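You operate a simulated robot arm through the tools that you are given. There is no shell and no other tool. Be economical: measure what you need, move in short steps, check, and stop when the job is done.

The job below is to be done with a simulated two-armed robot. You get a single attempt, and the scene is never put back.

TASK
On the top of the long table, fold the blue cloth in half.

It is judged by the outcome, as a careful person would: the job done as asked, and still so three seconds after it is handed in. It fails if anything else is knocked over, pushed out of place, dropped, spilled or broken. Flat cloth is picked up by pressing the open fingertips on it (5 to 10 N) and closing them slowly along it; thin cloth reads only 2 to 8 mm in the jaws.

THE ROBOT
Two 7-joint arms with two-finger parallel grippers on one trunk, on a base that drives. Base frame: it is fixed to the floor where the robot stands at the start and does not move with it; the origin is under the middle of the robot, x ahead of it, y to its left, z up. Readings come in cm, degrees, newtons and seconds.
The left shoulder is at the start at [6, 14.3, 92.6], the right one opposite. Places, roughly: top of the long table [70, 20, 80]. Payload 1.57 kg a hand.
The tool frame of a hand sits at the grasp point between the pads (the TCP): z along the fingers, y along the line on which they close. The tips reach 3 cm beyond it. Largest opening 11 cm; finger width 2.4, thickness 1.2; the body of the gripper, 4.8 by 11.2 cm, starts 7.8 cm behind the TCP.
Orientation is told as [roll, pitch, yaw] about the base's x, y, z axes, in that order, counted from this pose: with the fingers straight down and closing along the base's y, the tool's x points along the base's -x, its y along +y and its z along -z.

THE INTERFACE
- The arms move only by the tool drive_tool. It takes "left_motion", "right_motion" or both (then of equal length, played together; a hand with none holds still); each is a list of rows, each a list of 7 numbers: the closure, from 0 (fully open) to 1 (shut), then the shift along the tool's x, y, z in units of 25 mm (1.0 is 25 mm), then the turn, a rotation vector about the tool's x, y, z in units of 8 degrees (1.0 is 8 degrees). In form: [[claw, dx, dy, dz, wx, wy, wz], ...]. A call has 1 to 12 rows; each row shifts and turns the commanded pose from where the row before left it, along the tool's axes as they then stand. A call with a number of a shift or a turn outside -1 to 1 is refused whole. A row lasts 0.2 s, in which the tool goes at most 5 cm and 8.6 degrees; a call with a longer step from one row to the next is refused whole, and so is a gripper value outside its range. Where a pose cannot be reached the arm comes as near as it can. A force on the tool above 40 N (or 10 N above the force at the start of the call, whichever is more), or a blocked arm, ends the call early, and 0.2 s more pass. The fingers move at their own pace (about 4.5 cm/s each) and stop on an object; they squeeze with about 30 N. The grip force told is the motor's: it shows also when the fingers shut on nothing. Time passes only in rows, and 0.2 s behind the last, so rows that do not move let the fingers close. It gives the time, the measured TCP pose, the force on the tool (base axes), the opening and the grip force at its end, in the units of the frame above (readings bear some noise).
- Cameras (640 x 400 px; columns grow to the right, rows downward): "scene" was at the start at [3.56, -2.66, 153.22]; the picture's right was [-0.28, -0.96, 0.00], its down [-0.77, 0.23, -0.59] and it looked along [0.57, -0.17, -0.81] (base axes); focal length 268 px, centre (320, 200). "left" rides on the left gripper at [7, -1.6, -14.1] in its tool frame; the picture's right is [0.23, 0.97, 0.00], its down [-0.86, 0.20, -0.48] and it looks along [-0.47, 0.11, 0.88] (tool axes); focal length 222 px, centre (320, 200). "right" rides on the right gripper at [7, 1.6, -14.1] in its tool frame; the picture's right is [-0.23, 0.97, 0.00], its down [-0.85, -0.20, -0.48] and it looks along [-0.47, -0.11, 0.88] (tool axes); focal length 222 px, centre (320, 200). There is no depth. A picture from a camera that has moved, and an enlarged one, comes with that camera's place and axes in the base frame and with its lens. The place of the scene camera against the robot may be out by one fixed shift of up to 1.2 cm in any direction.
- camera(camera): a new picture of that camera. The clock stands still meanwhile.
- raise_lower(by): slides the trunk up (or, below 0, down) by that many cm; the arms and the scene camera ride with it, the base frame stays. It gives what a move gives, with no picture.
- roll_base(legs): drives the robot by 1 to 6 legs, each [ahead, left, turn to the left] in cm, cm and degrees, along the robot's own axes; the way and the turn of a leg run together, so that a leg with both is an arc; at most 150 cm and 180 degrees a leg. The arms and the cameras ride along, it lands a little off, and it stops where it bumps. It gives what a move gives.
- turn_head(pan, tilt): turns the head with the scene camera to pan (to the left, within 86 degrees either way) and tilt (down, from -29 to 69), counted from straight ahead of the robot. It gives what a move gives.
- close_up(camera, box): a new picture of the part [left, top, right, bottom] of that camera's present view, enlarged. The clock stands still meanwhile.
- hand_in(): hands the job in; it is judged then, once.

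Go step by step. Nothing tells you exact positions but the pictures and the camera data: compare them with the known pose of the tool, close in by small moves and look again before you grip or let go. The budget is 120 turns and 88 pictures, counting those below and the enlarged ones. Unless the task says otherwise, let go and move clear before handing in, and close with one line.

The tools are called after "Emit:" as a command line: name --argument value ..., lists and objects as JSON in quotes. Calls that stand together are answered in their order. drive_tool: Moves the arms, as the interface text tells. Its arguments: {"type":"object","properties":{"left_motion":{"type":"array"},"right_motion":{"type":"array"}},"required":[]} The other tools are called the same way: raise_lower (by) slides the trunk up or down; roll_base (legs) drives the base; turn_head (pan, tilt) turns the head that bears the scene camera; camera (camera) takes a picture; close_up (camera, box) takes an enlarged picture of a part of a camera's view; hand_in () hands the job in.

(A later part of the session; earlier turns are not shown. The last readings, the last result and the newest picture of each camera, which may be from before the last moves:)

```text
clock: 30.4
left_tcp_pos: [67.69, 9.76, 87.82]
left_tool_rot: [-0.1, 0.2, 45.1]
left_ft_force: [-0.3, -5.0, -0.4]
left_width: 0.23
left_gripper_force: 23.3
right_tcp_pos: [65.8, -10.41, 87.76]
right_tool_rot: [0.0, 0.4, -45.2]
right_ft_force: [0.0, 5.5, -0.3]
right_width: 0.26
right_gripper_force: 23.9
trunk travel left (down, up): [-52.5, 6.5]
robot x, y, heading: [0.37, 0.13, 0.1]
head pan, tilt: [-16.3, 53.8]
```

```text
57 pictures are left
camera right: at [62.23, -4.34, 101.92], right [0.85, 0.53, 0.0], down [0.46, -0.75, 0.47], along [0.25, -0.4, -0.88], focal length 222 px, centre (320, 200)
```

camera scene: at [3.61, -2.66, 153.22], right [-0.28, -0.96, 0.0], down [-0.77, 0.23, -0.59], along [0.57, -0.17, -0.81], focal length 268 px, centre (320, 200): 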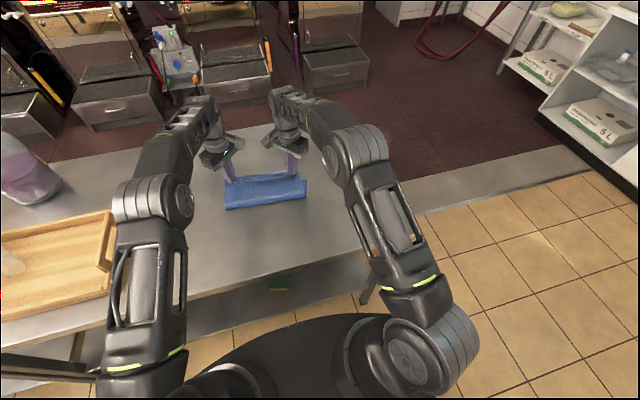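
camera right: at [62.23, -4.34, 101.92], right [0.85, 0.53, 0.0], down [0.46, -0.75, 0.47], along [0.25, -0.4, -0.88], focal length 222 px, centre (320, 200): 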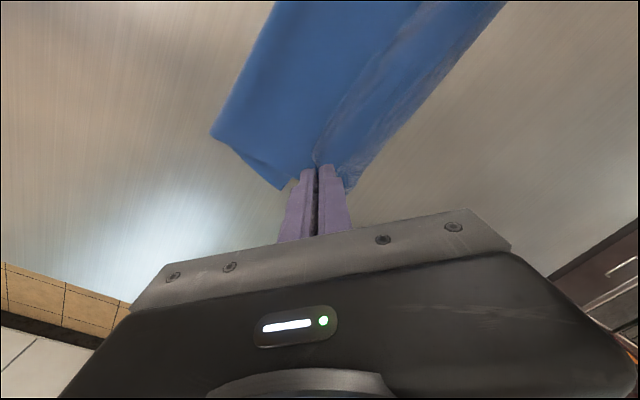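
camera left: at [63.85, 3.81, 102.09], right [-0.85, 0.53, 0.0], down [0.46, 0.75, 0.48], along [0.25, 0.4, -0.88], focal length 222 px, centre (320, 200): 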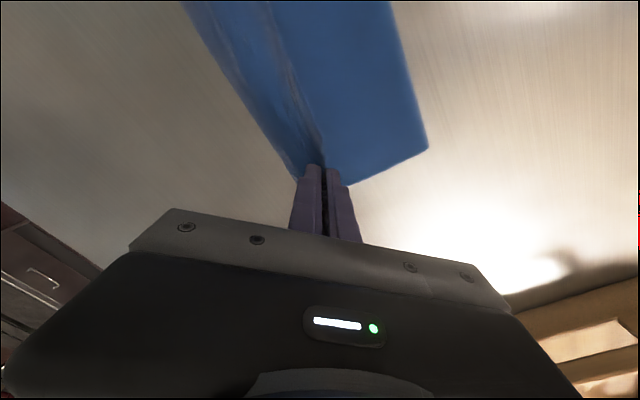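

The crease is at about x = 57. I need a clearer look at where the far edge of the lower layer lies relative to the held edge before setting down.

Emit:
close_up --camera "left" --box '[180, 0, 460, 200]'

Emit:
close_up --camera "right" --box '[180, 0, 520, 210]'

Emit:
close_up --camera "scene" --box '[190, 130, 340, 230]'

```text
2.00 times, centred on (320, 100) of left
camera zoom: at [63.85, 3.81, 102.09], right [-0.85, 0.53, 0.0], down [0.46, 0.75, 0.48], along [0.25, 0.4, -0.88], focal length 444 px, centre (320, 400)
```

zoom: 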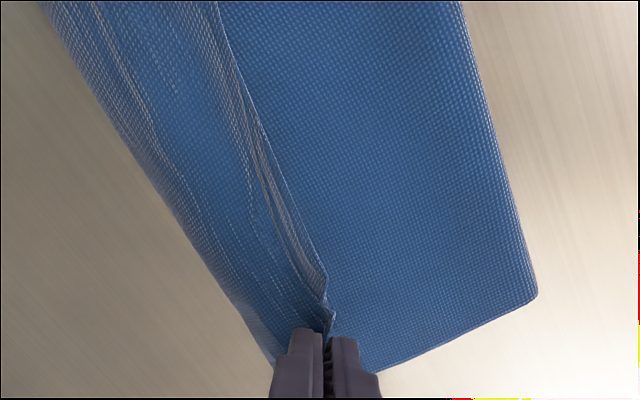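

```text
1.88 times, centred on (350, 105) of right
camera zoom: at [62.23, -4.34, 101.92], right [0.85, 0.53, 0.0], down [0.46, -0.75, 0.47], along [0.25, -0.4, -0.88], focal length 418 px, centre (264, 379)
```

zoom: 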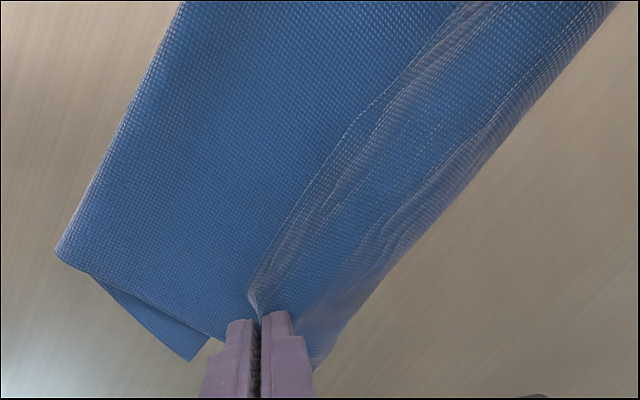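

```text
4.00 times, centred on (265, 180) of scene
camera zoom: at [3.61, -2.66, 153.22], right [-0.28, -0.96, 0.0], down [-0.77, 0.23, -0.59], along [0.57, -0.17, -0.81], focal length 1072 px, centre (540, 280)
```

zoom: 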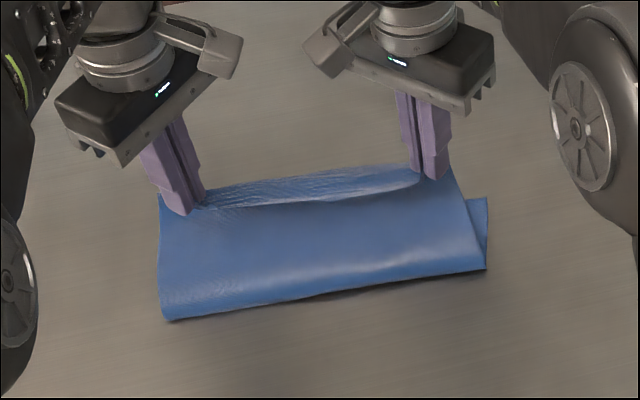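

The held edge has curled: there is a 3–4 cm hem folded back on top, and the crease has come too far forward. I'll ease the hands forward a bit to unroll the hem, set the edge down and release. Then I'll regrip the top edge from its far side, where the cloth leaves toward the robot.

Emit:
drive_tool --left_motion '[[1, -0.283, -0.283, 0.05, 0, 0, 0], [1, -0.283, -0.283, 0.1, 0, 0, 0], [1, -0.283, -0.283, 0.2, 0, 0, 0], [1, -0.1, -0.1, 0.2, 0, 0, 0], [1, 0, 0, 0.15, 0, 0, 0], [1, 0, 0, 0, 0, 0, 0]]' --right_motion '[[1, -0.283, 0.283, 0.05, 0, 0, 0], [1, -0.283, 0.283, 0.1, 0, 0, 0], [1, -0.283, 0.283, 0.2, 0, 0, 0], [1, -0.1, 0.1, 0.2, 0, 0, 0], [1, 0, 0, 0.15, 0, 0, 0], [1, 0, 0, 0, 0, 0, 0]]'

Emit:
close_up --camera "scene" --box '[190, 130, 340, 230]'

Emit:
camera --camera "left"

```text
clock: 31.8
left_tcp_pos: [69.51, 9.95, 86.5]
left_tool_rot: [-0.1, 0.0, 45.0]
left_ft_force: [-0.1, -6.0, -0.1]
left_width: 0.22
left_gripper_force: 23.8
left hand out of reach, approached as far as the arm can: row 3, 4
right_tcp_pos: [69.0, -10.27, 85.88]
right_tool_rot: [0.0, 0.4, -45.1]
right_ft_force: [0.4, 6.4, 0.1]
right_width: 0.28
right_gripper_force: 23.5
trunk travel left (down, up): [-52.5, 6.5]
robot x, y, heading: [-0.02, -0.14, -0.0]
head pan, tilt: [-16.3, 53.8]
```

```text
4.00 times, centred on (265, 180) of scene
camera zoom: at [3.59, -2.66, 153.22], right [-0.28, -0.96, 0.0], down [-0.77, 0.23, -0.59], along [0.57, -0.17, -0.81], focal length 1072 px, centre (540, 280)
```

zoom: 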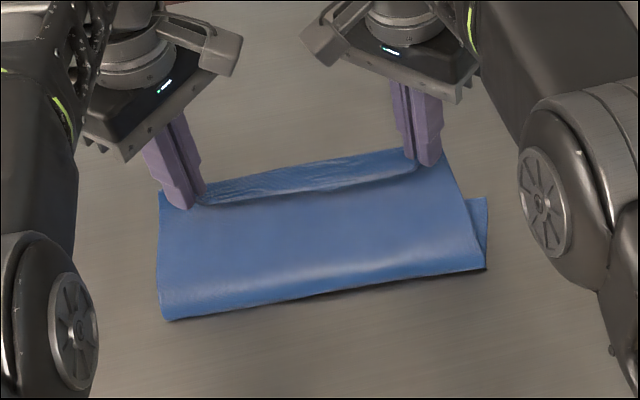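

```text
52 pictures are left
camera left: at [65.71, 3.91, 100.68], right [-0.85, 0.53, 0.0], down [0.46, 0.75, 0.48], along [0.25, 0.4, -0.88], focal length 222 px, centre (320, 200)
```

left: 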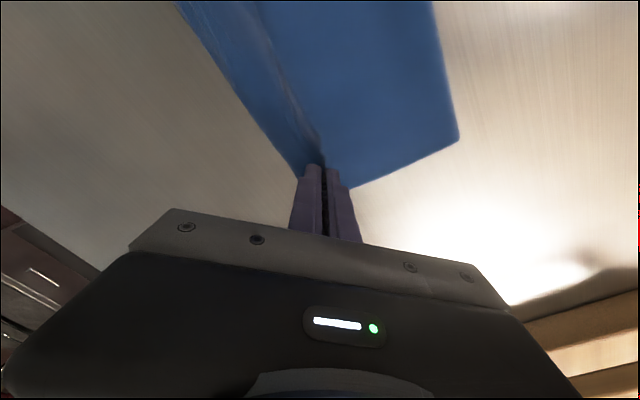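

The left arm is at its reach limit here, and the hem curl comes from the stiff cloth leaving the tips forward. I'll back up to mid-arc so the lower layer lies flat again. Then I'll lay the edge down shorter, so that when released the hem unrolls onto the far edge.

Emit:
drive_tool --left_motion '[[1, 0.408, 0.408, -0.6, 0, 0, 0], [1, 0.408, 0.408, -0.6, 0, 0, 0], [1, 0.408, 0.408, -0.6, 0, 0, 0], [1, 0.408, 0.408, -0.6, 0, 0, 0], [1, 0.408, 0.408, -0.6, 0, 0, 0], [1, 0.408, 0.408, -0.6, 0, 0, 0], [1, 0.408, 0.408, -0.1, 0, 0, 0], [1, 0.408, 0.408, -0.1, 0, 0, 0], [1, 0.408, 0.408, -0.1, 0, 0, 0], [1, 0.408, 0.408, -0.1, 0, 0, 0], [1, 0.408, 0.408, 0, 0, 0, 0], [1, 0.408, 0.408, 0, 0, 0, 0]]' --right_motion '[[1, 0.408, -0.408, -0.6, 0, 0, 0], [1, 0.408, -0.408, -0.6, 0, 0, 0], [1, 0.408, -0.408, -0.6, 0, 0, 0], [1, 0.408, -0.408, -0.6, 0, 0, 0], [1, 0.408, -0.408, -0.6, 0, 0, 0], [1, 0.408, -0.408, -0.6, 0, 0, 0], [1, 0.408, -0.408, -0.1, 0, 0, 0], [1, 0.408, -0.408, -0.1, 0, 0, 0], [1, 0.408, -0.408, -0.1, 0, 0, 0], [1, 0.408, -0.408, -0.1, 0, 0, 0], [1, 0.408, -0.408, 0, 0, 0, 0], [1, 0.408, -0.408, 0, 0, 0, 0]]'

Emit:
close_up --camera "scene" --box '[175, 130, 355, 250]'

Emit:
camera --camera "left"

Emit:
camera --camera "right"

```text
clock: 34.4
left_tcp_pos: [52.03, 9.82, 96.31]
left_tool_rot: [-0.1, 0.0, 45.0]
left_ft_force: [-0.7, -4.2, -0.5]
left_width: 0.22
left_gripper_force: 23.8
right_tcp_pos: [51.73, -10.19, 96.19]
right_tool_rot: [0.0, 0.2, -45.3]
right_ft_force: [-0.4, 5.1, 0.5]
right_width: 0.25
right_gripper_force: 23.8
trunk travel left (down, up): [-52.5, 6.5]
robot x, y, heading: [-0.09, 0.1, 0.5]
head pan, tilt: [-16.3, 53.8]
```

```text
3.33 times, centred on (265, 190) of scene
camera zoom: at [3.5, -2.67, 153.22], right [-0.28, -0.96, 0.0], down [-0.77, 0.23, -0.59], along [0.57, -0.17, -0.81], focal length 893 px, centre (503, 233)
```

zoom: 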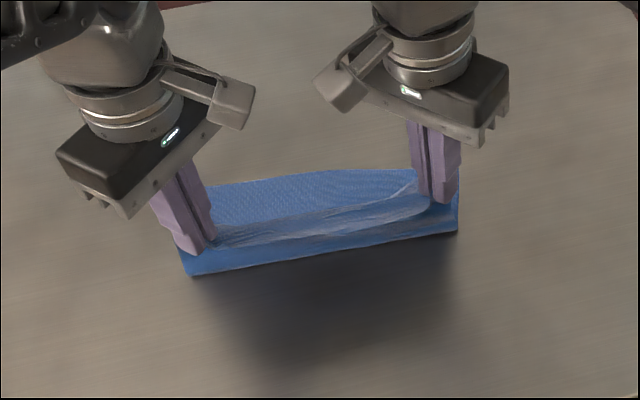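

```text
50 pictures are left
camera left: at [48.2, 3.89, 110.57], right [-0.85, 0.53, 0.0], down [0.46, 0.75, 0.48], along [0.25, 0.4, -0.88], focal length 222 px, centre (320, 200)
```

left: 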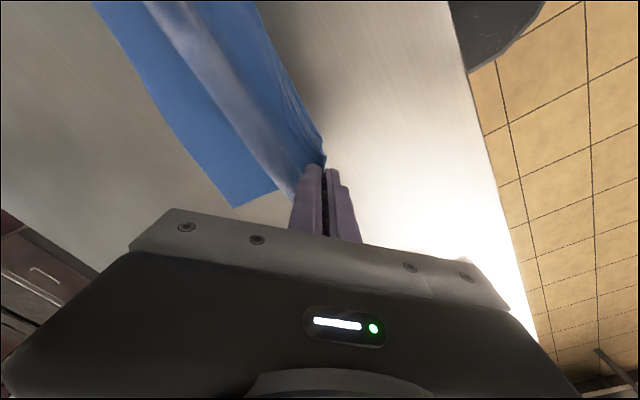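

```text
49 pictures are left
camera right: at [48.21, -4.21, 110.24], right [0.85, 0.52, 0.0], down [0.46, -0.75, 0.47], along [0.25, -0.4, -0.88], focal length 222 px, centre (320, 200)
```

right: 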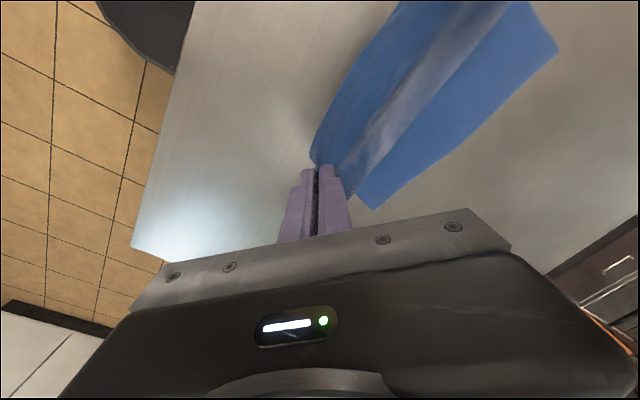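

Seen from here, the far edge runs from (67.7, 11.4) to (63.9, −14.1), so the cloth is turned by about 8°. I'll go further back and line up the held edge parallel to it. From there I'll descend earlier, so the crease forms near the middle (x about 52) and the hem falls onto the far edge.

Emit:
drive_tool --left_motion '[[1, 0.113, 0.264, 0, 0, 0, 0], [1, 0.113, 0.264, 0, 0, 0, 0], [1, 0.113, 0.264, 0, 0, 0, 0], [1, 0.113, 0.264, 0, 0, 0, 0], [1, 0.113, 0.264, 0, 0, 0, 0], [1, 0.113, 0.264, 0, 0, 0, 0], [1, 0, 0, 0, 0, 0, 0], [1, 0, 0, 0, 0, 0, 0]]' --right_motion '[[1, 0.4, -0.231, 0, 0, 0, 0], [1, 0.4, -0.231, 0, 0, 0, 0], [1, 0.4, -0.231, 0, 0, 0, 0], [1, 0.4, -0.231, 0, 0, 0, 0], [1, 0.4, -0.231, 0, 0, 0, 0], [1, 0.4, -0.231, 0, 0, 0, 0], [1, 0, 0, 0, 0, 0, 0], [1, 0, 0, 0, 0, 0, 0]]'

Emit:
close_up --camera "scene" --box '[175, 130, 355, 250]'

Emit:
camera --camera "right"

```text
clock: 36.2
left_tcp_pos: [48.09, 11.44, 96.32]
left_tool_rot: [0.0, 0.2, 45.0]
left_ft_force: [-0.6, -2.7, -0.4]
left_width: 0.23
left_gripper_force: 24.0
right_tcp_pos: [45.26, -8.37, 96.23]
right_tool_rot: [0.0, 0.4, -45.2]
right_ft_force: [-0.2, 2.8, 0.0]
right_width: 0.22
right_gripper_force: 24.1
trunk travel left (down, up): [-52.5, 6.5]
robot x, y, heading: [-0.16, -0.09, -0.0]
head pan, tilt: [-16.3, 53.8]
```

```text
3.33 times, centred on (265, 190) of scene
camera zoom: at [3.57, -2.66, 153.22], right [-0.28, -0.96, 0.0], down [-0.77, 0.23, -0.59], along [0.57, -0.17, -0.81], focal length 893 px, centre (503, 233)
```

zoom: 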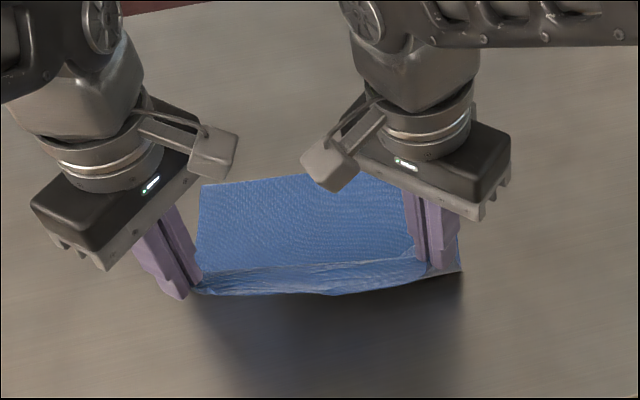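

```text
47 pictures are left
camera right: at [41.68, -2.4, 110.27], right [0.85, 0.53, 0.0], down [0.46, -0.75, 0.47], along [0.25, -0.4, -0.88], focal length 222 px, centre (320, 200)
```

right: 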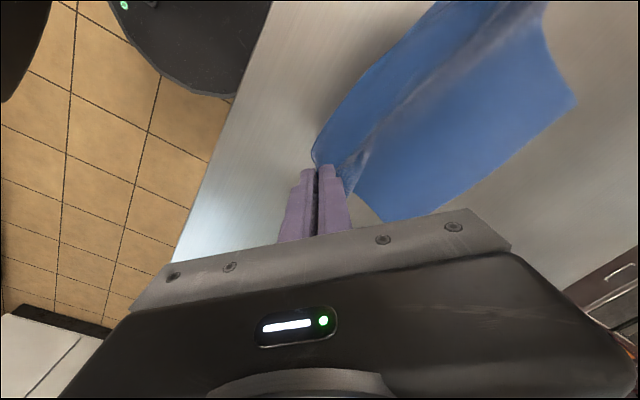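

I'm not sure the far right corner hasn't moved, so I'll check with the left camera and an enlarged right view.

Emit:
camera --camera "left"

Emit:
close_up --camera "right" --box '[290, 0, 640, 230]'

```text
46 pictures are left
camera left: at [44.28, 5.43, 110.58], right [-0.85, 0.53, 0.0], down [0.46, 0.75, 0.48], along [0.25, 0.4, -0.88], focal length 222 px, centre (320, 200)
```

left: 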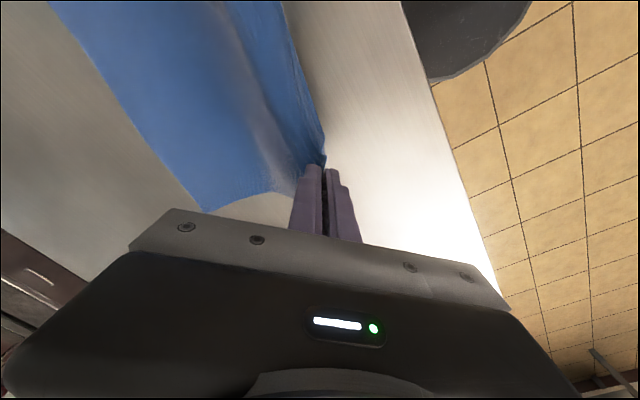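

```text
1.74 times, centred on (465, 115) of right
camera zoom: at [41.68, -2.4, 110.27], right [0.85, 0.53, 0.0], down [0.46, -0.75, 0.47], along [0.25, -0.4, -0.88], focal length 386 px, centre (68, 348)
```

zoom: 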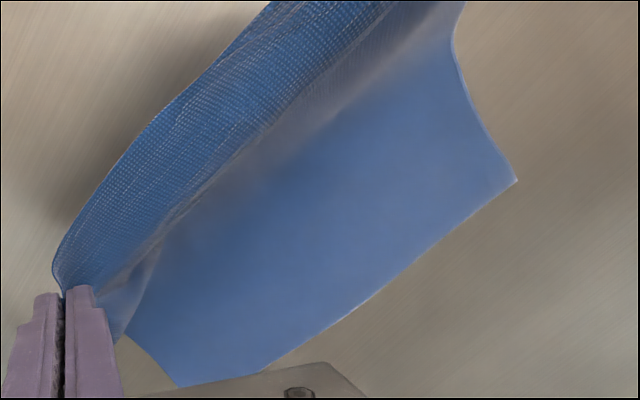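

The far edge actually runs from about (68, 11) to (63.3, −14.5), a 10° slope, close to the line of the hands. I'll descend diagonally from here, stopping low at x about 57.5 to see the crease and hem.

Emit:
drive_tool --left_motion '[[1, -0.228, -0.304, 0.1, 0, 0, 0], [1, -0.228, -0.304, 0.15, 0, 0, 0], [1, -0.228, -0.304, 0.2, 0, 0, 0], [1, -0.228, -0.304, 0.25, 0, 0, 0], [1, -0.228, -0.304, 0.3, 0, 0, 0], [1, -0.228, -0.304, 0.32, 0, 0, 0], [1, -0.228, -0.304, 0.34, 0, 0, 0], [1, -0.228, -0.304, 0.34, 0, 0, 0], [1, -0.228, -0.304, 0.34, 0, 0, 0], [1, -0.228, -0.304, 0.34, 0, 0, 0], [1, -0.228, -0.304, 0.32, 0, 0, 0], [1, -0.228, -0.304, 0.32, 0, 0, 0]]' --right_motion '[[1, -0.283, 0.212, 0.1, 0, 0, 0], [1, -0.283, 0.212, 0.15, 0, 0, 0], [1, -0.283, 0.212, 0.2, 0, 0, 0], [1, -0.283, 0.212, 0.25, 0, 0, 0], [1, -0.283, 0.212, 0.3, 0, 0, 0], [1, -0.283, 0.212, 0.32, 0, 0, 0], [1, -0.283, 0.212, 0.34, 0, 0, 0], [1, -0.283, 0.212, 0.34, 0, 0, 0], [1, -0.283, 0.212, 0.34, 0, 0, 0], [1, -0.283, 0.212, 0.34, 0, 0, 0], [1, -0.283, 0.212, 0.32, 0, 0, 0], [1, -0.283, 0.212, 0.32, 0, 0, 0]]'

Emit:
close_up --camera "scene" --box '[175, 130, 355, 250]'

Emit:
camera --camera "left"

Emit:
camera --camera "right"

```text
clock: 38.8
left_tcp_pos: [59.37, 9.94, 88.22]
left_tool_rot: [-0.1, 0.2, 45.0]
left_ft_force: [-0.8, -5.3, -0.2]
left_width: 0.23
left_gripper_force: 23.8
right_tcp_pos: [55.65, -10.01, 87.74]
right_tool_rot: [0.0, 0.5, -45.2]
right_ft_force: [0.9, 4.9, 0.3]
right_width: 0.23
right_gripper_force: 23.9
trunk travel left (down, up): [-52.5, 6.5]
robot x, y, heading: [-0.1, 0.13, -0.2]
head pan, tilt: [-16.3, 53.8]
```

```text
3.33 times, centred on (265, 190) of scene
camera zoom: at [3.64, -2.66, 153.22], right [-0.28, -0.96, 0.0], down [-0.77, 0.23, -0.59], along [0.57, -0.17, -0.81], focal length 893 px, centre (503, 233)
```

zoom: 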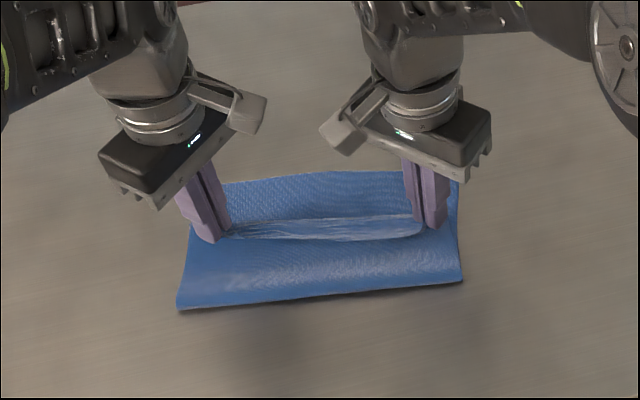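

```text
43 pictures are left
camera left: at [55.67, 3.95, 102.37], right [-0.85, 0.53, 0.0], down [0.46, 0.75, 0.48], along [0.25, 0.41, -0.88], focal length 222 px, centre (320, 200)
```

left: 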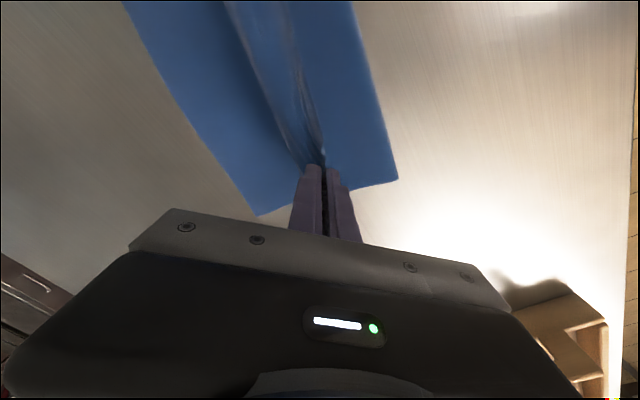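

```text
42 pictures are left
camera right: at [52.11, -3.84, 101.77], right [0.85, 0.53, 0.0], down [0.46, -0.75, 0.47], along [0.25, -0.4, -0.88], focal length 222 px, centre (320, 200)
```

right: 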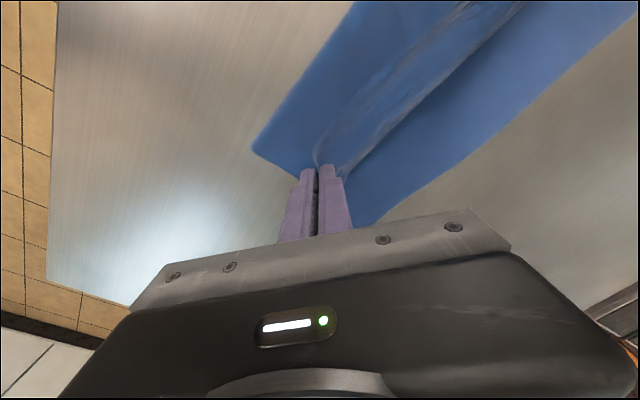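

The crease runs from about (53.7, 15) to (49.8, −12), and the far edge is 14.3 cm away, which is exactly half. Only the standing hem is left, so I'll nudge it slightly forward, open the fingers, and let it fall toward the far edge.

Emit:
drive_tool --left_motion '[[1, -0.2, -0.28, 0, 0, 0, 0], [1, -0.2, -0.28, 0, 0, 0, 0], [0.9, 0, 0, 0, 0, 0, 0], [0.8, 0, 0, 0, 0, 0, 0], [0.6, 0, 0, 0, 0, 0, 0], [0.4, 0, 0, 0, 0, 0, 0], [0.4, 0, 0, 0, 0, 0, 0], [0.4, 0, 0, -0.4, 0, 0, 0], [0.4, 0, 0, -0.8, 0, 0, 0], [0.4, 0, 0, -0.8, 0, 0, 0], [0.4, 0, 0, -0.8, 0, 0, 0]]' --right_motion '[[1, -0.28, 0.2, 0, 0, 0, 0], [1, -0.28, 0.2, 0, 0, 0, 0], [0.9, 0, 0, 0, 0, 0, 0], [0.8, 0, 0, 0, 0, 0, 0], [0.6, 0, 0, 0, 0, 0, 0], [0.4, 0, 0, 0, 0, 0, 0], [0.4, 0, 0, 0, 0, 0, 0], [0.4, 0, 0, -0.4, 0, 0, 0], [0.4, 0, 0, -0.8, 0, 0, 0], [0.4, 0, 0, -0.8, 0, 0, 0], [0.4, 0, 0, -0.8, 0, 0, 0]]'

Emit:
close_up --camera "scene" --box '[175, 130, 355, 250]'

Emit:
camera --camera "left"

Emit:
camera --camera "right"

```text
clock: 41.2
left_tcp_pos: [60.95, 9.58, 95.13]
left_tool_rot: [0.0, 0.1, 45.1]
left_ft_force: [0.2, -0.3, 1.1]
left_width: 6.59
left_gripper_force: 0.1
right_tcp_pos: [57.25, -10.03, 94.92]
right_tool_rot: [0.0, 0.3, -45.2]
right_ft_force: [-0.3, -0.4, 0.4]
right_width: 6.6
right_gripper_force: 0.2
trunk travel left (down, up): [-52.5, 6.5]
robot x, y, heading: [0.09, -0.25, 0.1]
head pan, tilt: [-16.3, 53.8]
```

```text
3.33 times, centred on (265, 190) of scene
camera zoom: at [3.54, -2.66, 153.22], right [-0.28, -0.96, 0.0], down [-0.77, 0.23, -0.59], along [0.57, -0.17, -0.81], focal length 893 px, centre (503, 233)
```

zoom: 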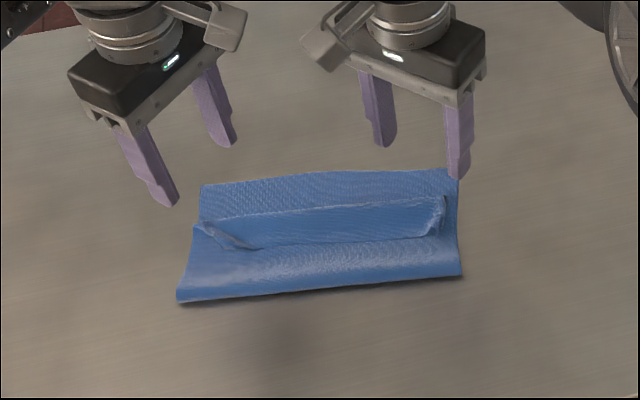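

```text
40 pictures are left
camera left: at [57.26, 3.6, 109.33], right [-0.85, 0.53, 0.0], down [0.46, 0.75, 0.48], along [0.25, 0.41, -0.88], focal length 222 px, centre (320, 200)
```

left: 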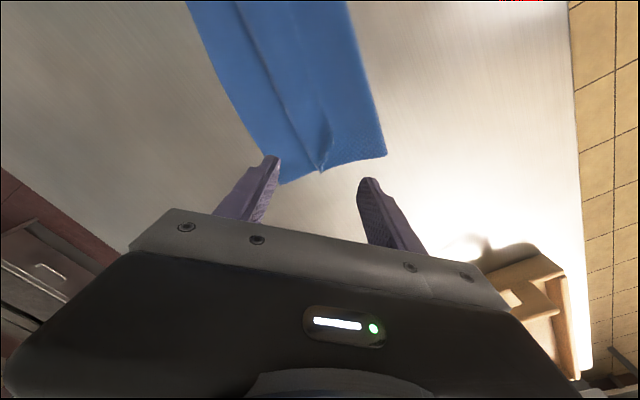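

```text
39 pictures are left
camera right: at [53.79, -3.97, 108.89], right [0.85, 0.53, 0.0], down [0.46, -0.75, 0.47], along [0.25, -0.4, -0.88], focal length 222 px, centre (320, 200)
```

right: 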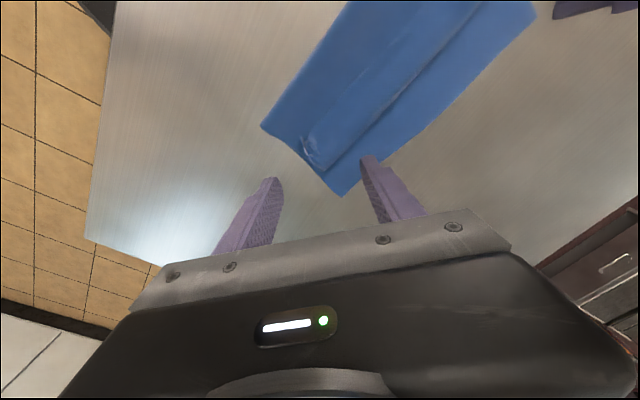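

Released. I'll move the hands up and back for a clear look.

Emit:
drive_tool --left_motion '[[0.4, 0.3, 0.9, -0.5, 0, 0, 0], [0.4, 0.3, 0.9, -0.5, 0, 0, 0], [0.4, 0.3, 0.9, -0.5, 0, 0, 0], [0.4, 0.3, 0.9, 0, 0, 0, 0]]' --right_motion '[[0.4, 0.3, -0.9, -0.5, 0, 0, 0], [0.4, 0.3, -0.9, -0.5, 0, 0, 0], [0.4, 0.3, -0.9, -0.5, 0, 0, 0], [0.4, 0.3, -0.9, 0, 0, 0, 0]]'

Emit:
close_up --camera "scene" --box '[205, 160, 325, 240]'

Emit:
close_up --camera "right" --box '[320, 0, 640, 200]'

Emit:
close_up --camera "left" --box '[0, 0, 320, 200]'

```text
clock: 42.2
left_tcp_pos: [52.68, 14.11, 98.98]
left_tool_rot: [-0.1, 0.1, 45.0]
left_ft_force: [-0.5, 0.0, 0.9]
left_width: 6.59
left_gripper_force: 0.1
right_tcp_pos: [48.57, -14.25, 98.54]
right_tool_rot: [-0.1, 0.3, -45.1]
right_ft_force: [0.0, 0.1, 0.1]
right_width: 6.59
right_gripper_force: 0.1
trunk travel left (down, up): [-52.5, 6.5]
robot x, y, heading: [0.17, -0.45, 0.2]
head pan, tilt: [-16.3, 53.8]
```

```text
5.00 times, centred on (265, 200) of scene
camera zoom: at [3.5, -2.66, 153.22], right [-0.28, -0.96, 0.0], down [-0.77, 0.23, -0.59], along [0.57, -0.17, -0.81], focal length 1339 px, centre (595, 200)
```

zoom: 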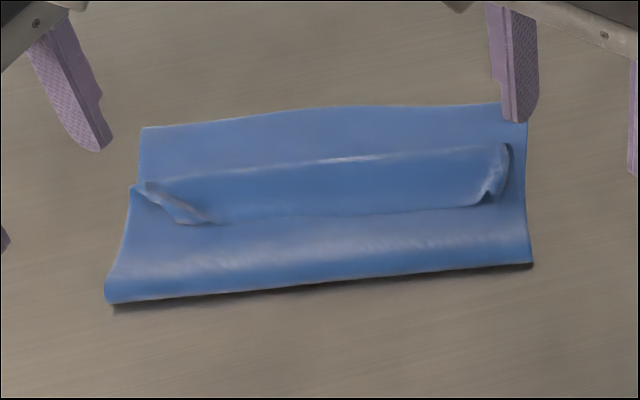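

```text
2.00 times, centred on (480, 100) of right
camera zoom: at [45.0, -8.3, 112.65], right [0.85, 0.53, 0.0], down [0.46, -0.75, 0.47], along [0.25, -0.4, -0.88], focal length 444 px, centre (0, 400)
```

zoom: 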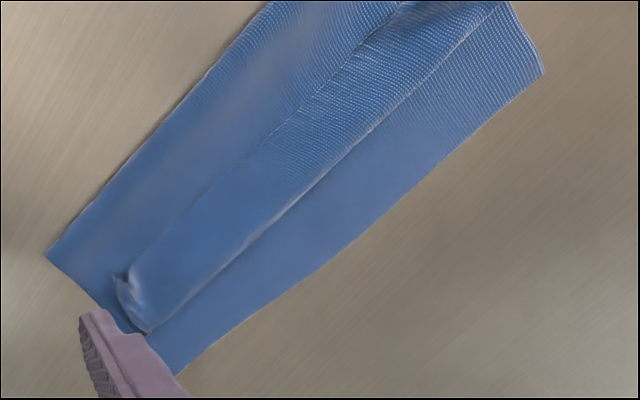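

```text
2.00 times, centred on (160, 100) of left
camera zoom: at [48.82, 8.05, 113.26], right [-0.85, 0.53, 0.0], down [0.46, 0.75, 0.48], along [0.25, 0.4, -0.88], focal length 444 px, centre (640, 400)
```

zoom: 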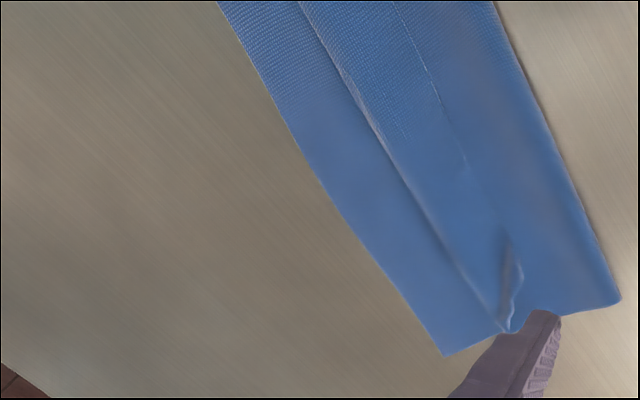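

The crease is right, but the top edge has a turned-back hem of about 4 cm with little ridges standing at both corners. I'll come down over those ridges, pinch only them, and flip the hem outward to the far edge.

Emit:
drive_tool --left_motion '[[0.6, -0.05, -0.875, 0, 0, 0, 0], [0.6, -0.06, -0.875, 0, 0, 0, 0], [0.6, -0.06, -0.875, 0, 0, 0, 0], [0.6, -0.06, -0.875, 0, 0, 0, 0], [0.65, 0, 0, 0.9, 0, 0, 0], [0.65, 0, 0, 0.9, 0, 0, 0], [0.65, 0, 0, 0.9, 0, 0, 0], [0.65, 0, 0, 0.9, 0, 0, 0], [0.65, 0, 0, 0.6, 0, 0, 0], [0.65, 0, 0, 0, 0, 0, 0]]' --right_motion '[[0.6, -0.35, 0.84, 0, 0, 0, 0], [0.6, -0.35, 0.84, 0, 0, 0, 0], [0.6, -0.35, 0.84, 0, 0, 0, 0], [0.6, -0.35, 0.84, 0, 0, 0, 0], [0.65, 0, 0, 0.9, 0, 0, 0], [0.65, 0, 0, 0.9, 0, 0, 0], [0.65, 0, 0, 0.9, 0, 0, 0], [0.65, 0, 0, 0.8, 0, 0, 0], [0.65, 0, 0, 0.5, 0, 0, 0], [0.65, 0, 0, 0, 0, 0, 0]]'

Emit:
close_up --camera "right" --box '[200, 80, 440, 230]'

Emit:
close_up --camera "left" --box '[200, 80, 440, 230]'

```text
clock: 44.4
left_tcp_pos: [59.19, 8.16, 88.33]
left_tool_rot: [0.0, 0.2, 45.1]
left_ft_force: [-0.6, -0.6, 0.0]
left_width: 3.85
left_gripper_force: 0.0
right_tcp_pos: [57.23, -11.25, 88.35]
right_tool_rot: [0.1, 0.3, -45.2]
right_ft_force: [0.5, -0.5, 0.4]
right_width: 3.84
right_gripper_force: 0.0
trunk travel left (down, up): [-52.5, 6.5]
robot x, y, heading: [0.27, -0.15, -0.1]
head pan, tilt: [-16.3, 53.8]
```

```text
2.67 times, centred on (320, 155) of right
camera zoom: at [53.81, -5.12, 102.56], right [0.85, 0.53, 0.0], down [0.46, -0.75, 0.47], along [0.25, -0.4, -0.88], focal length 592 px, centre (320, 320)
```

zoom: 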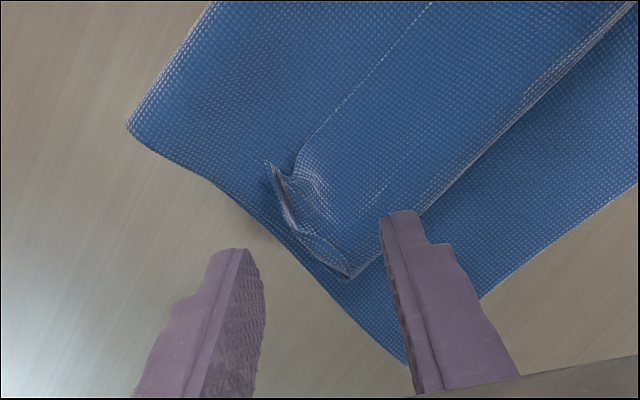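

```text
2.67 times, centred on (320, 155) of left
camera zoom: at [55.28, 2.18, 102.58], right [-0.85, 0.53, 0.0], down [0.46, 0.75, 0.48], along [0.25, 0.41, -0.88], focal length 592 px, centre (320, 320)
```

zoom: 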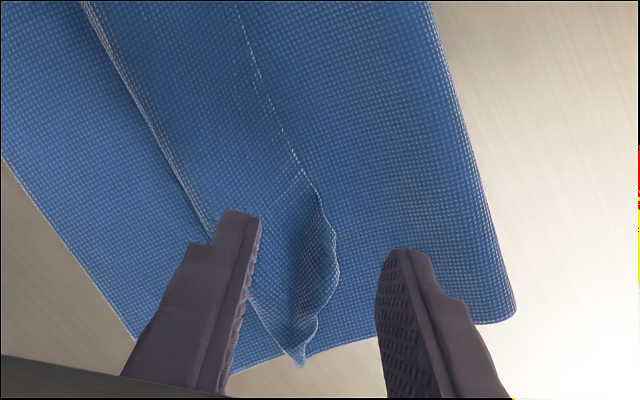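

Both standing flaps are almost between the fingers. I'll shift slightly and come down to just above the layers.

Emit:
drive_tool --left_motion '[[0.6, -0.3, 0, 0.3, 0, 0, 0], [0.6, 0, 0, 0.4, 0, 0, 0], [0.6, 0, 0, 0.3, 0, 0, 0], [0.6, 0, 0, 0, 0, 0, 0]]' --right_motion '[[0.6, -0.2, -0.2, 0.3, 0, 0, 0], [0.6, 0, 0, 0.4, 0, 0, 0], [0.6, 0, 0, 0.3, 0, 0, 0], [0.6, 0, 0, 0, 0, 0, 0]]'

Emit:
close_up --camera "right" --box '[200, 80, 440, 230]'

Emit:
close_up --camera "left" --box '[200, 80, 440, 230]'

```text
clock: 45.4
left_tcp_pos: [59.68, 8.77, 86.0]
left_tool_rot: [0.0, 0.2, 45.1]
left_ft_force: [-0.7, 0.1, -0.6]
left_width: 4.42
left_gripper_force: 0.0
right_tcp_pos: [57.34, -11.74, 85.84]
right_tool_rot: [-0.1, 0.3, -45.2]
right_ft_force: [0.3, -0.6, -0.2]
right_width: 4.41
right_gripper_force: 0.0
trunk travel left (down, up): [-52.5, 6.5]
robot x, y, heading: [-0.11, 0.24, 0.0]
head pan, tilt: [-16.3, 53.8]
```

```text
2.67 times, centred on (320, 155) of right
camera zoom: at [53.82, -5.69, 100.06], right [0.85, 0.53, 0.0], down [0.46, -0.75, 0.47], along [0.25, -0.4, -0.88], focal length 592 px, centre (320, 320)
```

zoom: 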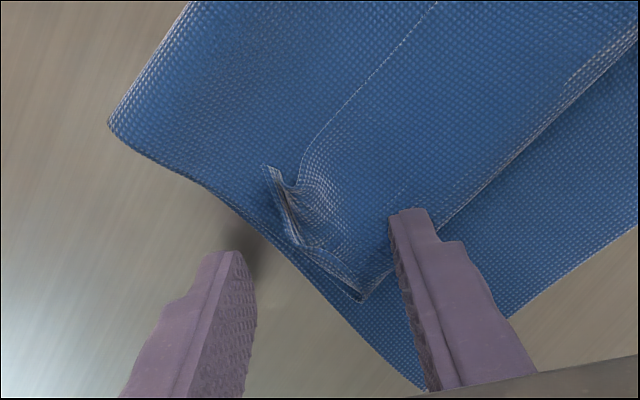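

```text
2.67 times, centred on (320, 155) of left
camera zoom: at [55.85, 2.66, 100.04], right [-0.85, 0.53, 0.0], down [0.46, 0.75, 0.48], along [0.25, 0.41, -0.88], focal length 592 px, centre (320, 320)
```

zoom: 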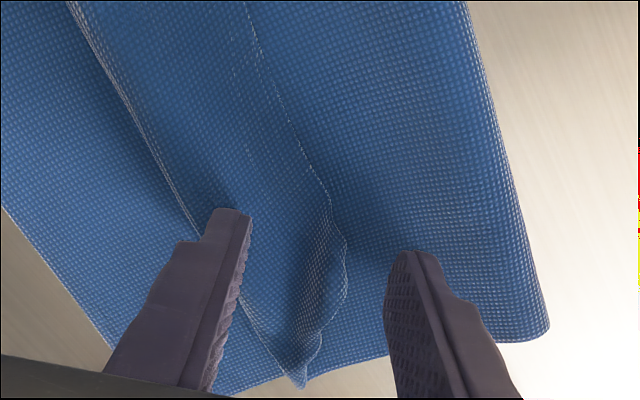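

Both flaps stand between the fingertips. I'll come down 5 mm more and close slowly on them.

Emit:
drive_tool --left_motion '[[0.6, 0, 0, 0.12, 0, 0, 0], [0.6, 0, 0, 0.1, 0, 0, 0], [0.65, 0, 0, 0, 0, 0, 0], [0.7, 0, 0, 0, 0, 0, 0], [0.75, 0, 0, 0, 0, 0, 0], [0.8, 0, 0, 0, 0, 0, 0], [0.85, 0, 0, 0, 0, 0, 0], [0.9, 0, 0, 0, 0, 0, 0], [0.95, 0, 0, 0, 0, 0, 0], [1, 0, 0, 0, 0, 0, 0], [1, 0, 0, 0, 0, 0, 0]]' --right_motion '[[0.6, 0.15, 0, 0.12, 0, 0, 0], [0.6, 0, 0, 0.06, 0, 0, 0], [0.65, 0, 0, 0, 0, 0, 0], [0.7, 0, 0, 0, 0, 0, 0], [0.75, 0, 0, 0, 0, 0, 0], [0.8, 0, 0, 0, 0, 0, 0], [0.85, 0, 0, 0, 0, 0, 0], [0.9, 0, 0, 0, 0, 0, 0], [0.95, 0, 0, 0, 0, 0, 0], [1, 0, 0, 0, 0, 0, 0], [1, 0, 0, 0, 0, 0, 0]]'

Emit:
close_up --camera "right" --box '[200, 80, 440, 230]'

Emit:
close_up --camera "left" --box '[200, 80, 440, 230]'

```text
clock: 47.8
left_tcp_pos: [59.72, 8.48, 85.4]
left_tool_rot: [0.0, 0.2, 45.1]
left_ft_force: [-0.3, 0.5, -0.8]
left_width: 0.25
left_gripper_force: 23.8
right_tcp_pos: [57.15, -11.5, 85.62]
right_tool_rot: [0.0, 0.3, -45.3]
right_ft_force: [-0.4, -1.1, -1.0]
right_width: 0.01
right_gripper_force: 21.6
trunk travel left (down, up): [-52.5, 6.5]
robot x, y, heading: [0.05, -0.16, 0.1]
head pan, tilt: [-16.3, 53.8]
```

```text
2.67 times, centred on (320, 155) of right
camera zoom: at [53.5, -5.4, 99.69], right [0.85, 0.53, 0.0], down [0.46, -0.75, 0.47], along [0.25, -0.4, -0.88], focal length 592 px, centre (320, 320)
```

zoom: 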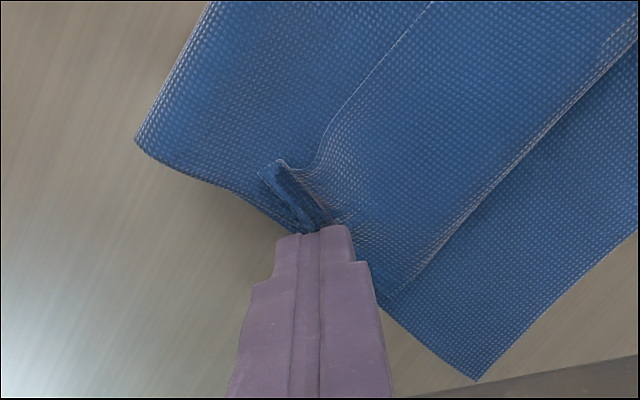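

```text
2.67 times, centred on (320, 155) of left
camera zoom: at [55.9, 2.54, 99.51], right [-0.85, 0.53, 0.0], down [0.46, 0.75, 0.48], along [0.25, 0.4, -0.88], focal length 592 px, centre (320, 320)
```

zoom: 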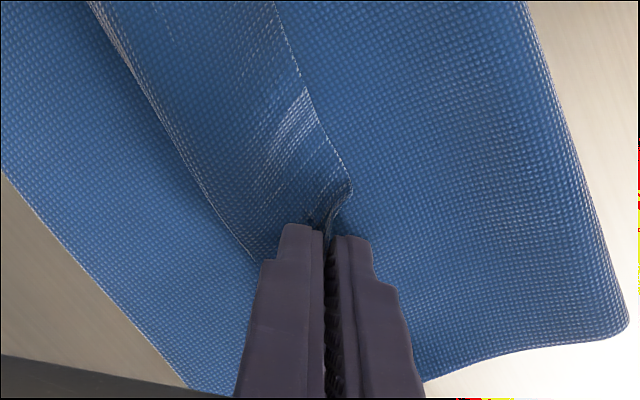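

The left has the hem (2.5 mm), but the right closed just behind its flap. I'll reopen it, shift forward onto the flap and close again.

Emit:
drive_tool --right_motion '[[0.8, 0, 0, -0.2, 0, 0, 0], [0.7, 0, 0, 0, 0, 0, 0], [0.65, 0, 0, 0, 0, 0, 0], [0.65, 0.5, -0.2, 0, 0, 0, 0], [0.65, 0, 0, 0.2, 0, 0, 0], [0.65, 0, 0, 0.08, 0, 0, 0], [0.65, 0, 0, 0, 0, 0, 0]]'

Emit:
close_up --camera "right" --box '[200, 80, 440, 230]'

```text
clock: 49.4
left_tcp_pos: [59.72, 8.55, 85.31]
left_tool_rot: [0.0, 0.0, 45.2]
left_ft_force: [-0.9, 0.3, 0.2]
left_width: 0.23
left_gripper_force: 24.0
right_tcp_pos: [55.87, -10.8, 85.39]
right_tool_rot: [0.0, 0.4, -45.2]
right_ft_force: [-1.2, 0.2, -0.6]
right_width: 3.84
right_gripper_force: 0.1
trunk travel left (down, up): [-52.5, 6.5]
robot x, y, heading: [0.17, 0.06, 0.1]
head pan, tilt: [-16.3, 53.8]
```

```text
2.67 times, centred on (320, 155) of right
camera zoom: at [52.24, -4.77, 99.56], right [0.85, 0.53, 0.0], down [0.46, -0.75, 0.47], along [0.25, -0.4, -0.88], focal length 592 px, centre (320, 320)
```

zoom: 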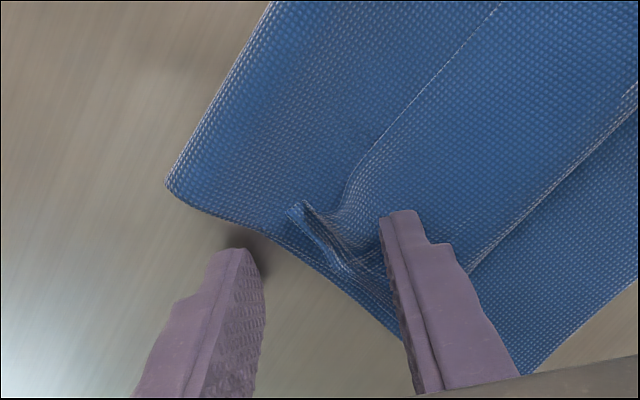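

Now the flap stands right between the tips, so I'll close slowly.

Emit:
drive_tool --right_motion '[[0.7, 0, 0, 0, 0, 0, 0], [0.75, 0, 0, 0, 0, 0, 0], [0.8, 0, 0, 0, 0, 0, 0], [0.85, 0, 0, 0, 0, 0, 0], [0.9, 0, 0, 0, 0, 0, 0], [0.95, 0, 0, 0, 0, 0, 0], [1, 0, 0, 0, 0, 0, 0], [1, 0, 0, 0, 0, 0, 0]]'

Emit:
close_up --camera "right" --box '[200, 80, 440, 230]'

```text
clock: 51.2
left_tcp_pos: [59.63, 8.66, 85.23]
left_tool_rot: [0.1, 0.0, 45.1]
left_ft_force: [-0.2, 0.5, 0.5]
left_width: 0.23
left_gripper_force: 23.4
right_tcp_pos: [55.73, -10.85, 85.63]
right_tool_rot: [0.1, 0.4, -45.2]
right_ft_force: [0.2, 1.1, -0.1]
right_width: 0.14
right_gripper_force: 23.6
trunk travel left (down, up): [-52.5, 6.5]
robot x, y, heading: [0.43, -0.35, 0.0]
head pan, tilt: [-16.3, 53.8]
```

```text
2.67 times, centred on (320, 155) of right
camera zoom: at [52.24, -4.76, 99.58], right [0.85, 0.53, 0.0], down [0.46, -0.75, 0.47], along [0.25, -0.4, -0.88], focal length 592 px, centre (320, 320)
```

zoom: 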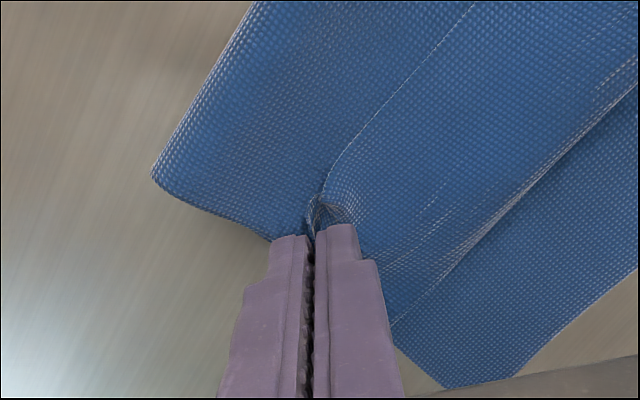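

Both hem corners are gripped. I'll lift about 4.5 cm while moving forward so the hem stands up over its fold.

Emit:
drive_tool --left_motion '[[1, 0, 0, -0.3, 0, 0, 0], [1, -0.1, -0.15, -0.3, 0, 0, 0], [1, -0.15, -0.22, -0.3, 0, 0, 0], [1, -0.15, -0.22, -0.3, 0, 0, 0], [1, -0.15, -0.22, -0.3, 0, 0, 0], [1, -0.15, -0.22, -0.3, 0, 0, 0], [1, 0, 0, 0, 0, 0, 0]]' --right_motion '[[1, 0, 0, -0.3, 0, 0, 0], [1, -0.15, 0.1, -0.3, 0, 0, 0], [1, -0.22, 0.15, -0.3, 0, 0, 0], [1, -0.22, 0.15, -0.3, 0, 0, 0], [1, -0.22, 0.15, -0.3, 0, 0, 0], [1, -0.22, 0.15, -0.3, 0, 0, 0], [1, 0, 0, 0, 0, 0, 0]]'

Emit:
close_up --camera "scene" --box '[190, 140, 340, 240]'

Emit:
camera --camera "left"

Emit:
camera --camera "right"

```text
clock: 52.8
left_tcp_pos: [62.75, 8.27, 89.84]
left_tool_rot: [0.0, 0.1, 45.1]
left_ft_force: [-0.6, -0.2, 0.2]
left_width: 0.22
left_gripper_force: 23.9
right_tcp_pos: [59.13, -11.48, 89.87]
right_tool_rot: [0.0, 0.4, -45.2]
right_ft_force: [0.0, -0.9, -0.3]
right_width: 0.14
right_gripper_force: 23.3
trunk travel left (down, up): [-52.5, 6.5]
robot x, y, heading: [-0.16, -0.17, 0.2]
head pan, tilt: [-16.3, 53.8]
```

```text
4.00 times, centred on (265, 190) of scene
camera zoom: at [3.58, -2.66, 153.22], right [-0.28, -0.96, 0.0], down [-0.77, 0.23, -0.59], along [0.57, -0.17, -0.81], focal length 1072 px, centre (540, 240)
```

zoom: 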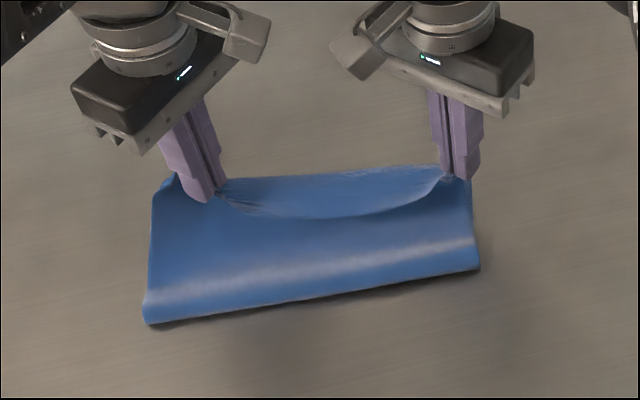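

```text
26 pictures are left
camera left: at [58.91, 2.22, 104.0], right [-0.85, 0.53, 0.0], down [0.46, 0.75, 0.48], along [0.25, 0.4, -0.88], focal length 222 px, centre (320, 200)
```

left: 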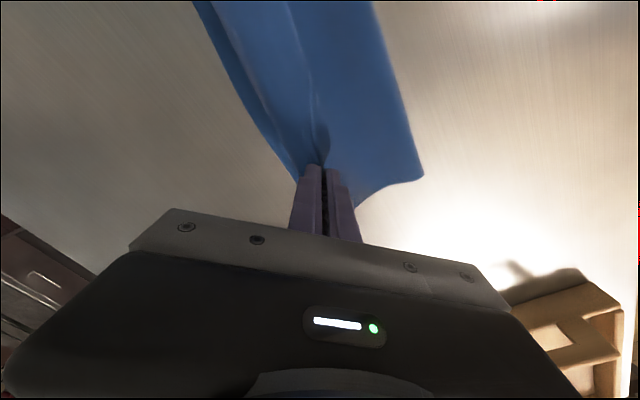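

```text
25 pictures are left
camera right: at [55.45, -5.45, 104.07], right [0.85, 0.53, 0.0], down [0.46, -0.75, 0.47], along [0.25, -0.4, -0.88], focal length 222 px, centre (320, 200)
```

right: 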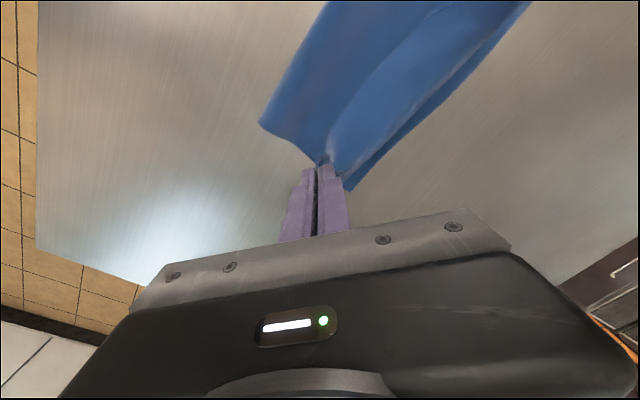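

The hem now stands up with the crease still in place. I'll pull the edge forward over the far edge, spread it slightly, and come down low.

Emit:
drive_tool --left_motion '[[1, -0.286, -0.289, 0.08, 0, 0, 0], [1, -0.286, -0.289, 0.08, 0, 0, 0], [1, -0.286, -0.289, 0.08, 0, 0, 0], [1, -0.286, -0.289, 0.08, 0, 0, 0], [1, -0.137, -0.197, 0.25, 0, 0, 0], [1, -0.137, -0.197, 0.25, 0, 0, 0], [1, -0.137, -0.197, 0.25, 0, 0, 0], [1, -0.137, -0.197, 0.25, 0, 0, 0], [1, 0, 0, 0, 0, 0, 0]]' --right_motion '[[1, -0.369, 0.17, 0.08, 0, 0, 0], [1, -0.369, 0.17, 0.08, 0, 0, 0], [1, -0.369, 0.17, 0.08, 0, 0, 0], [1, -0.369, 0.17, 0.08, 0, 0, 0], [1, -0.197, 0.137, 0.25, 0, 0, 0], [1, -0.197, 0.137, 0.25, 0, 0, 0], [1, -0.197, 0.137, 0.25, 0, 0, 0], [1, -0.197, 0.137, 0.25, 0, 0, 0], [1, 0, 0, 0, 0, 0, 0]]'

Emit:
close_up --camera "scene" --box '[190, 140, 340, 240]'

Emit:
camera --camera "right"

Emit:
camera --camera "left"

```text
clock: 54.8
left_tcp_pos: [69.31, 7.74, 86.47]
left_tool_rot: [-0.2, 0.0, 45.0]
left_ft_force: [-0.6, -2.6, 0.0]
left_width: 0.25
left_gripper_force: 23.8
right_tcp_pos: [64.96, -13.38, 86.65]
right_tool_rot: [0.0, 0.3, -45.3]
right_ft_force: [1.0, 3.7, 1.2]
right_width: 0.16
right_gripper_force: 23.4
trunk travel left (down, up): [-52.5, 6.5]
robot x, y, heading: [-0.03, 0.4, 0.1]
head pan, tilt: [-16.3, 53.8]
```

```text
4.00 times, centred on (265, 190) of scene
camera zoom: at [3.57, -2.66, 153.22], right [-0.28, -0.96, 0.0], down [-0.77, 0.23, -0.59], along [0.57, -0.17, -0.81], focal length 1072 px, centre (540, 240)
```

zoom: 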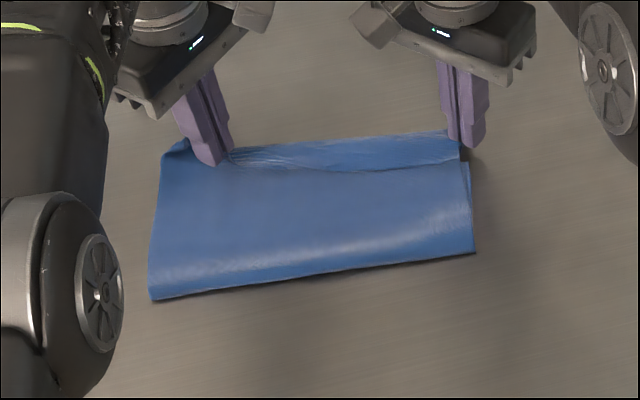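

```text
23 pictures are left
camera right: at [61.44, -7.31, 100.77], right [0.85, 0.53, 0.0], down [0.46, -0.75, 0.47], along [0.25, -0.4, -0.88], focal length 222 px, centre (320, 200)
```

right: 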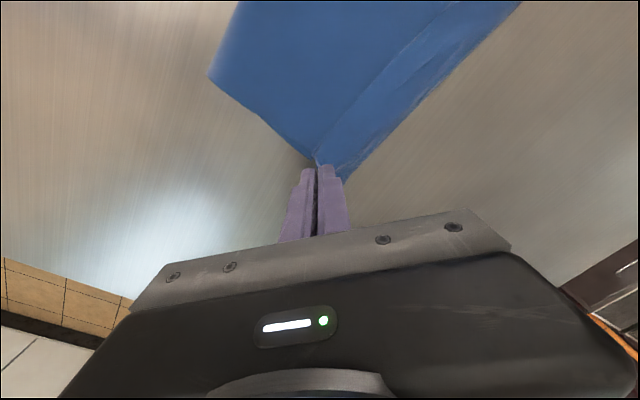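

```text
22 pictures are left
camera left: at [65.36, 1.61, 100.73], right [-0.85, 0.53, 0.0], down [0.46, 0.75, 0.48], along [0.25, 0.4, -0.88], focal length 222 px, centre (320, 200)
```

left: 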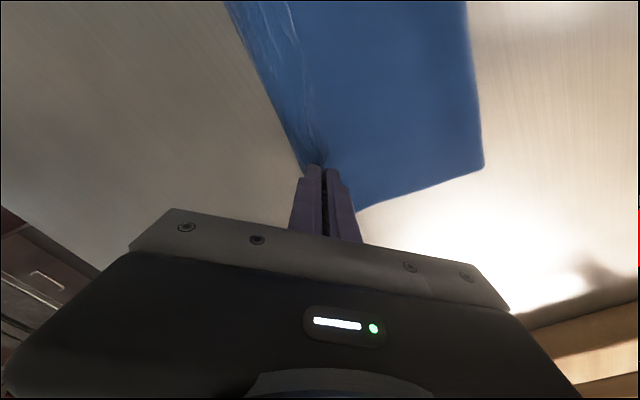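

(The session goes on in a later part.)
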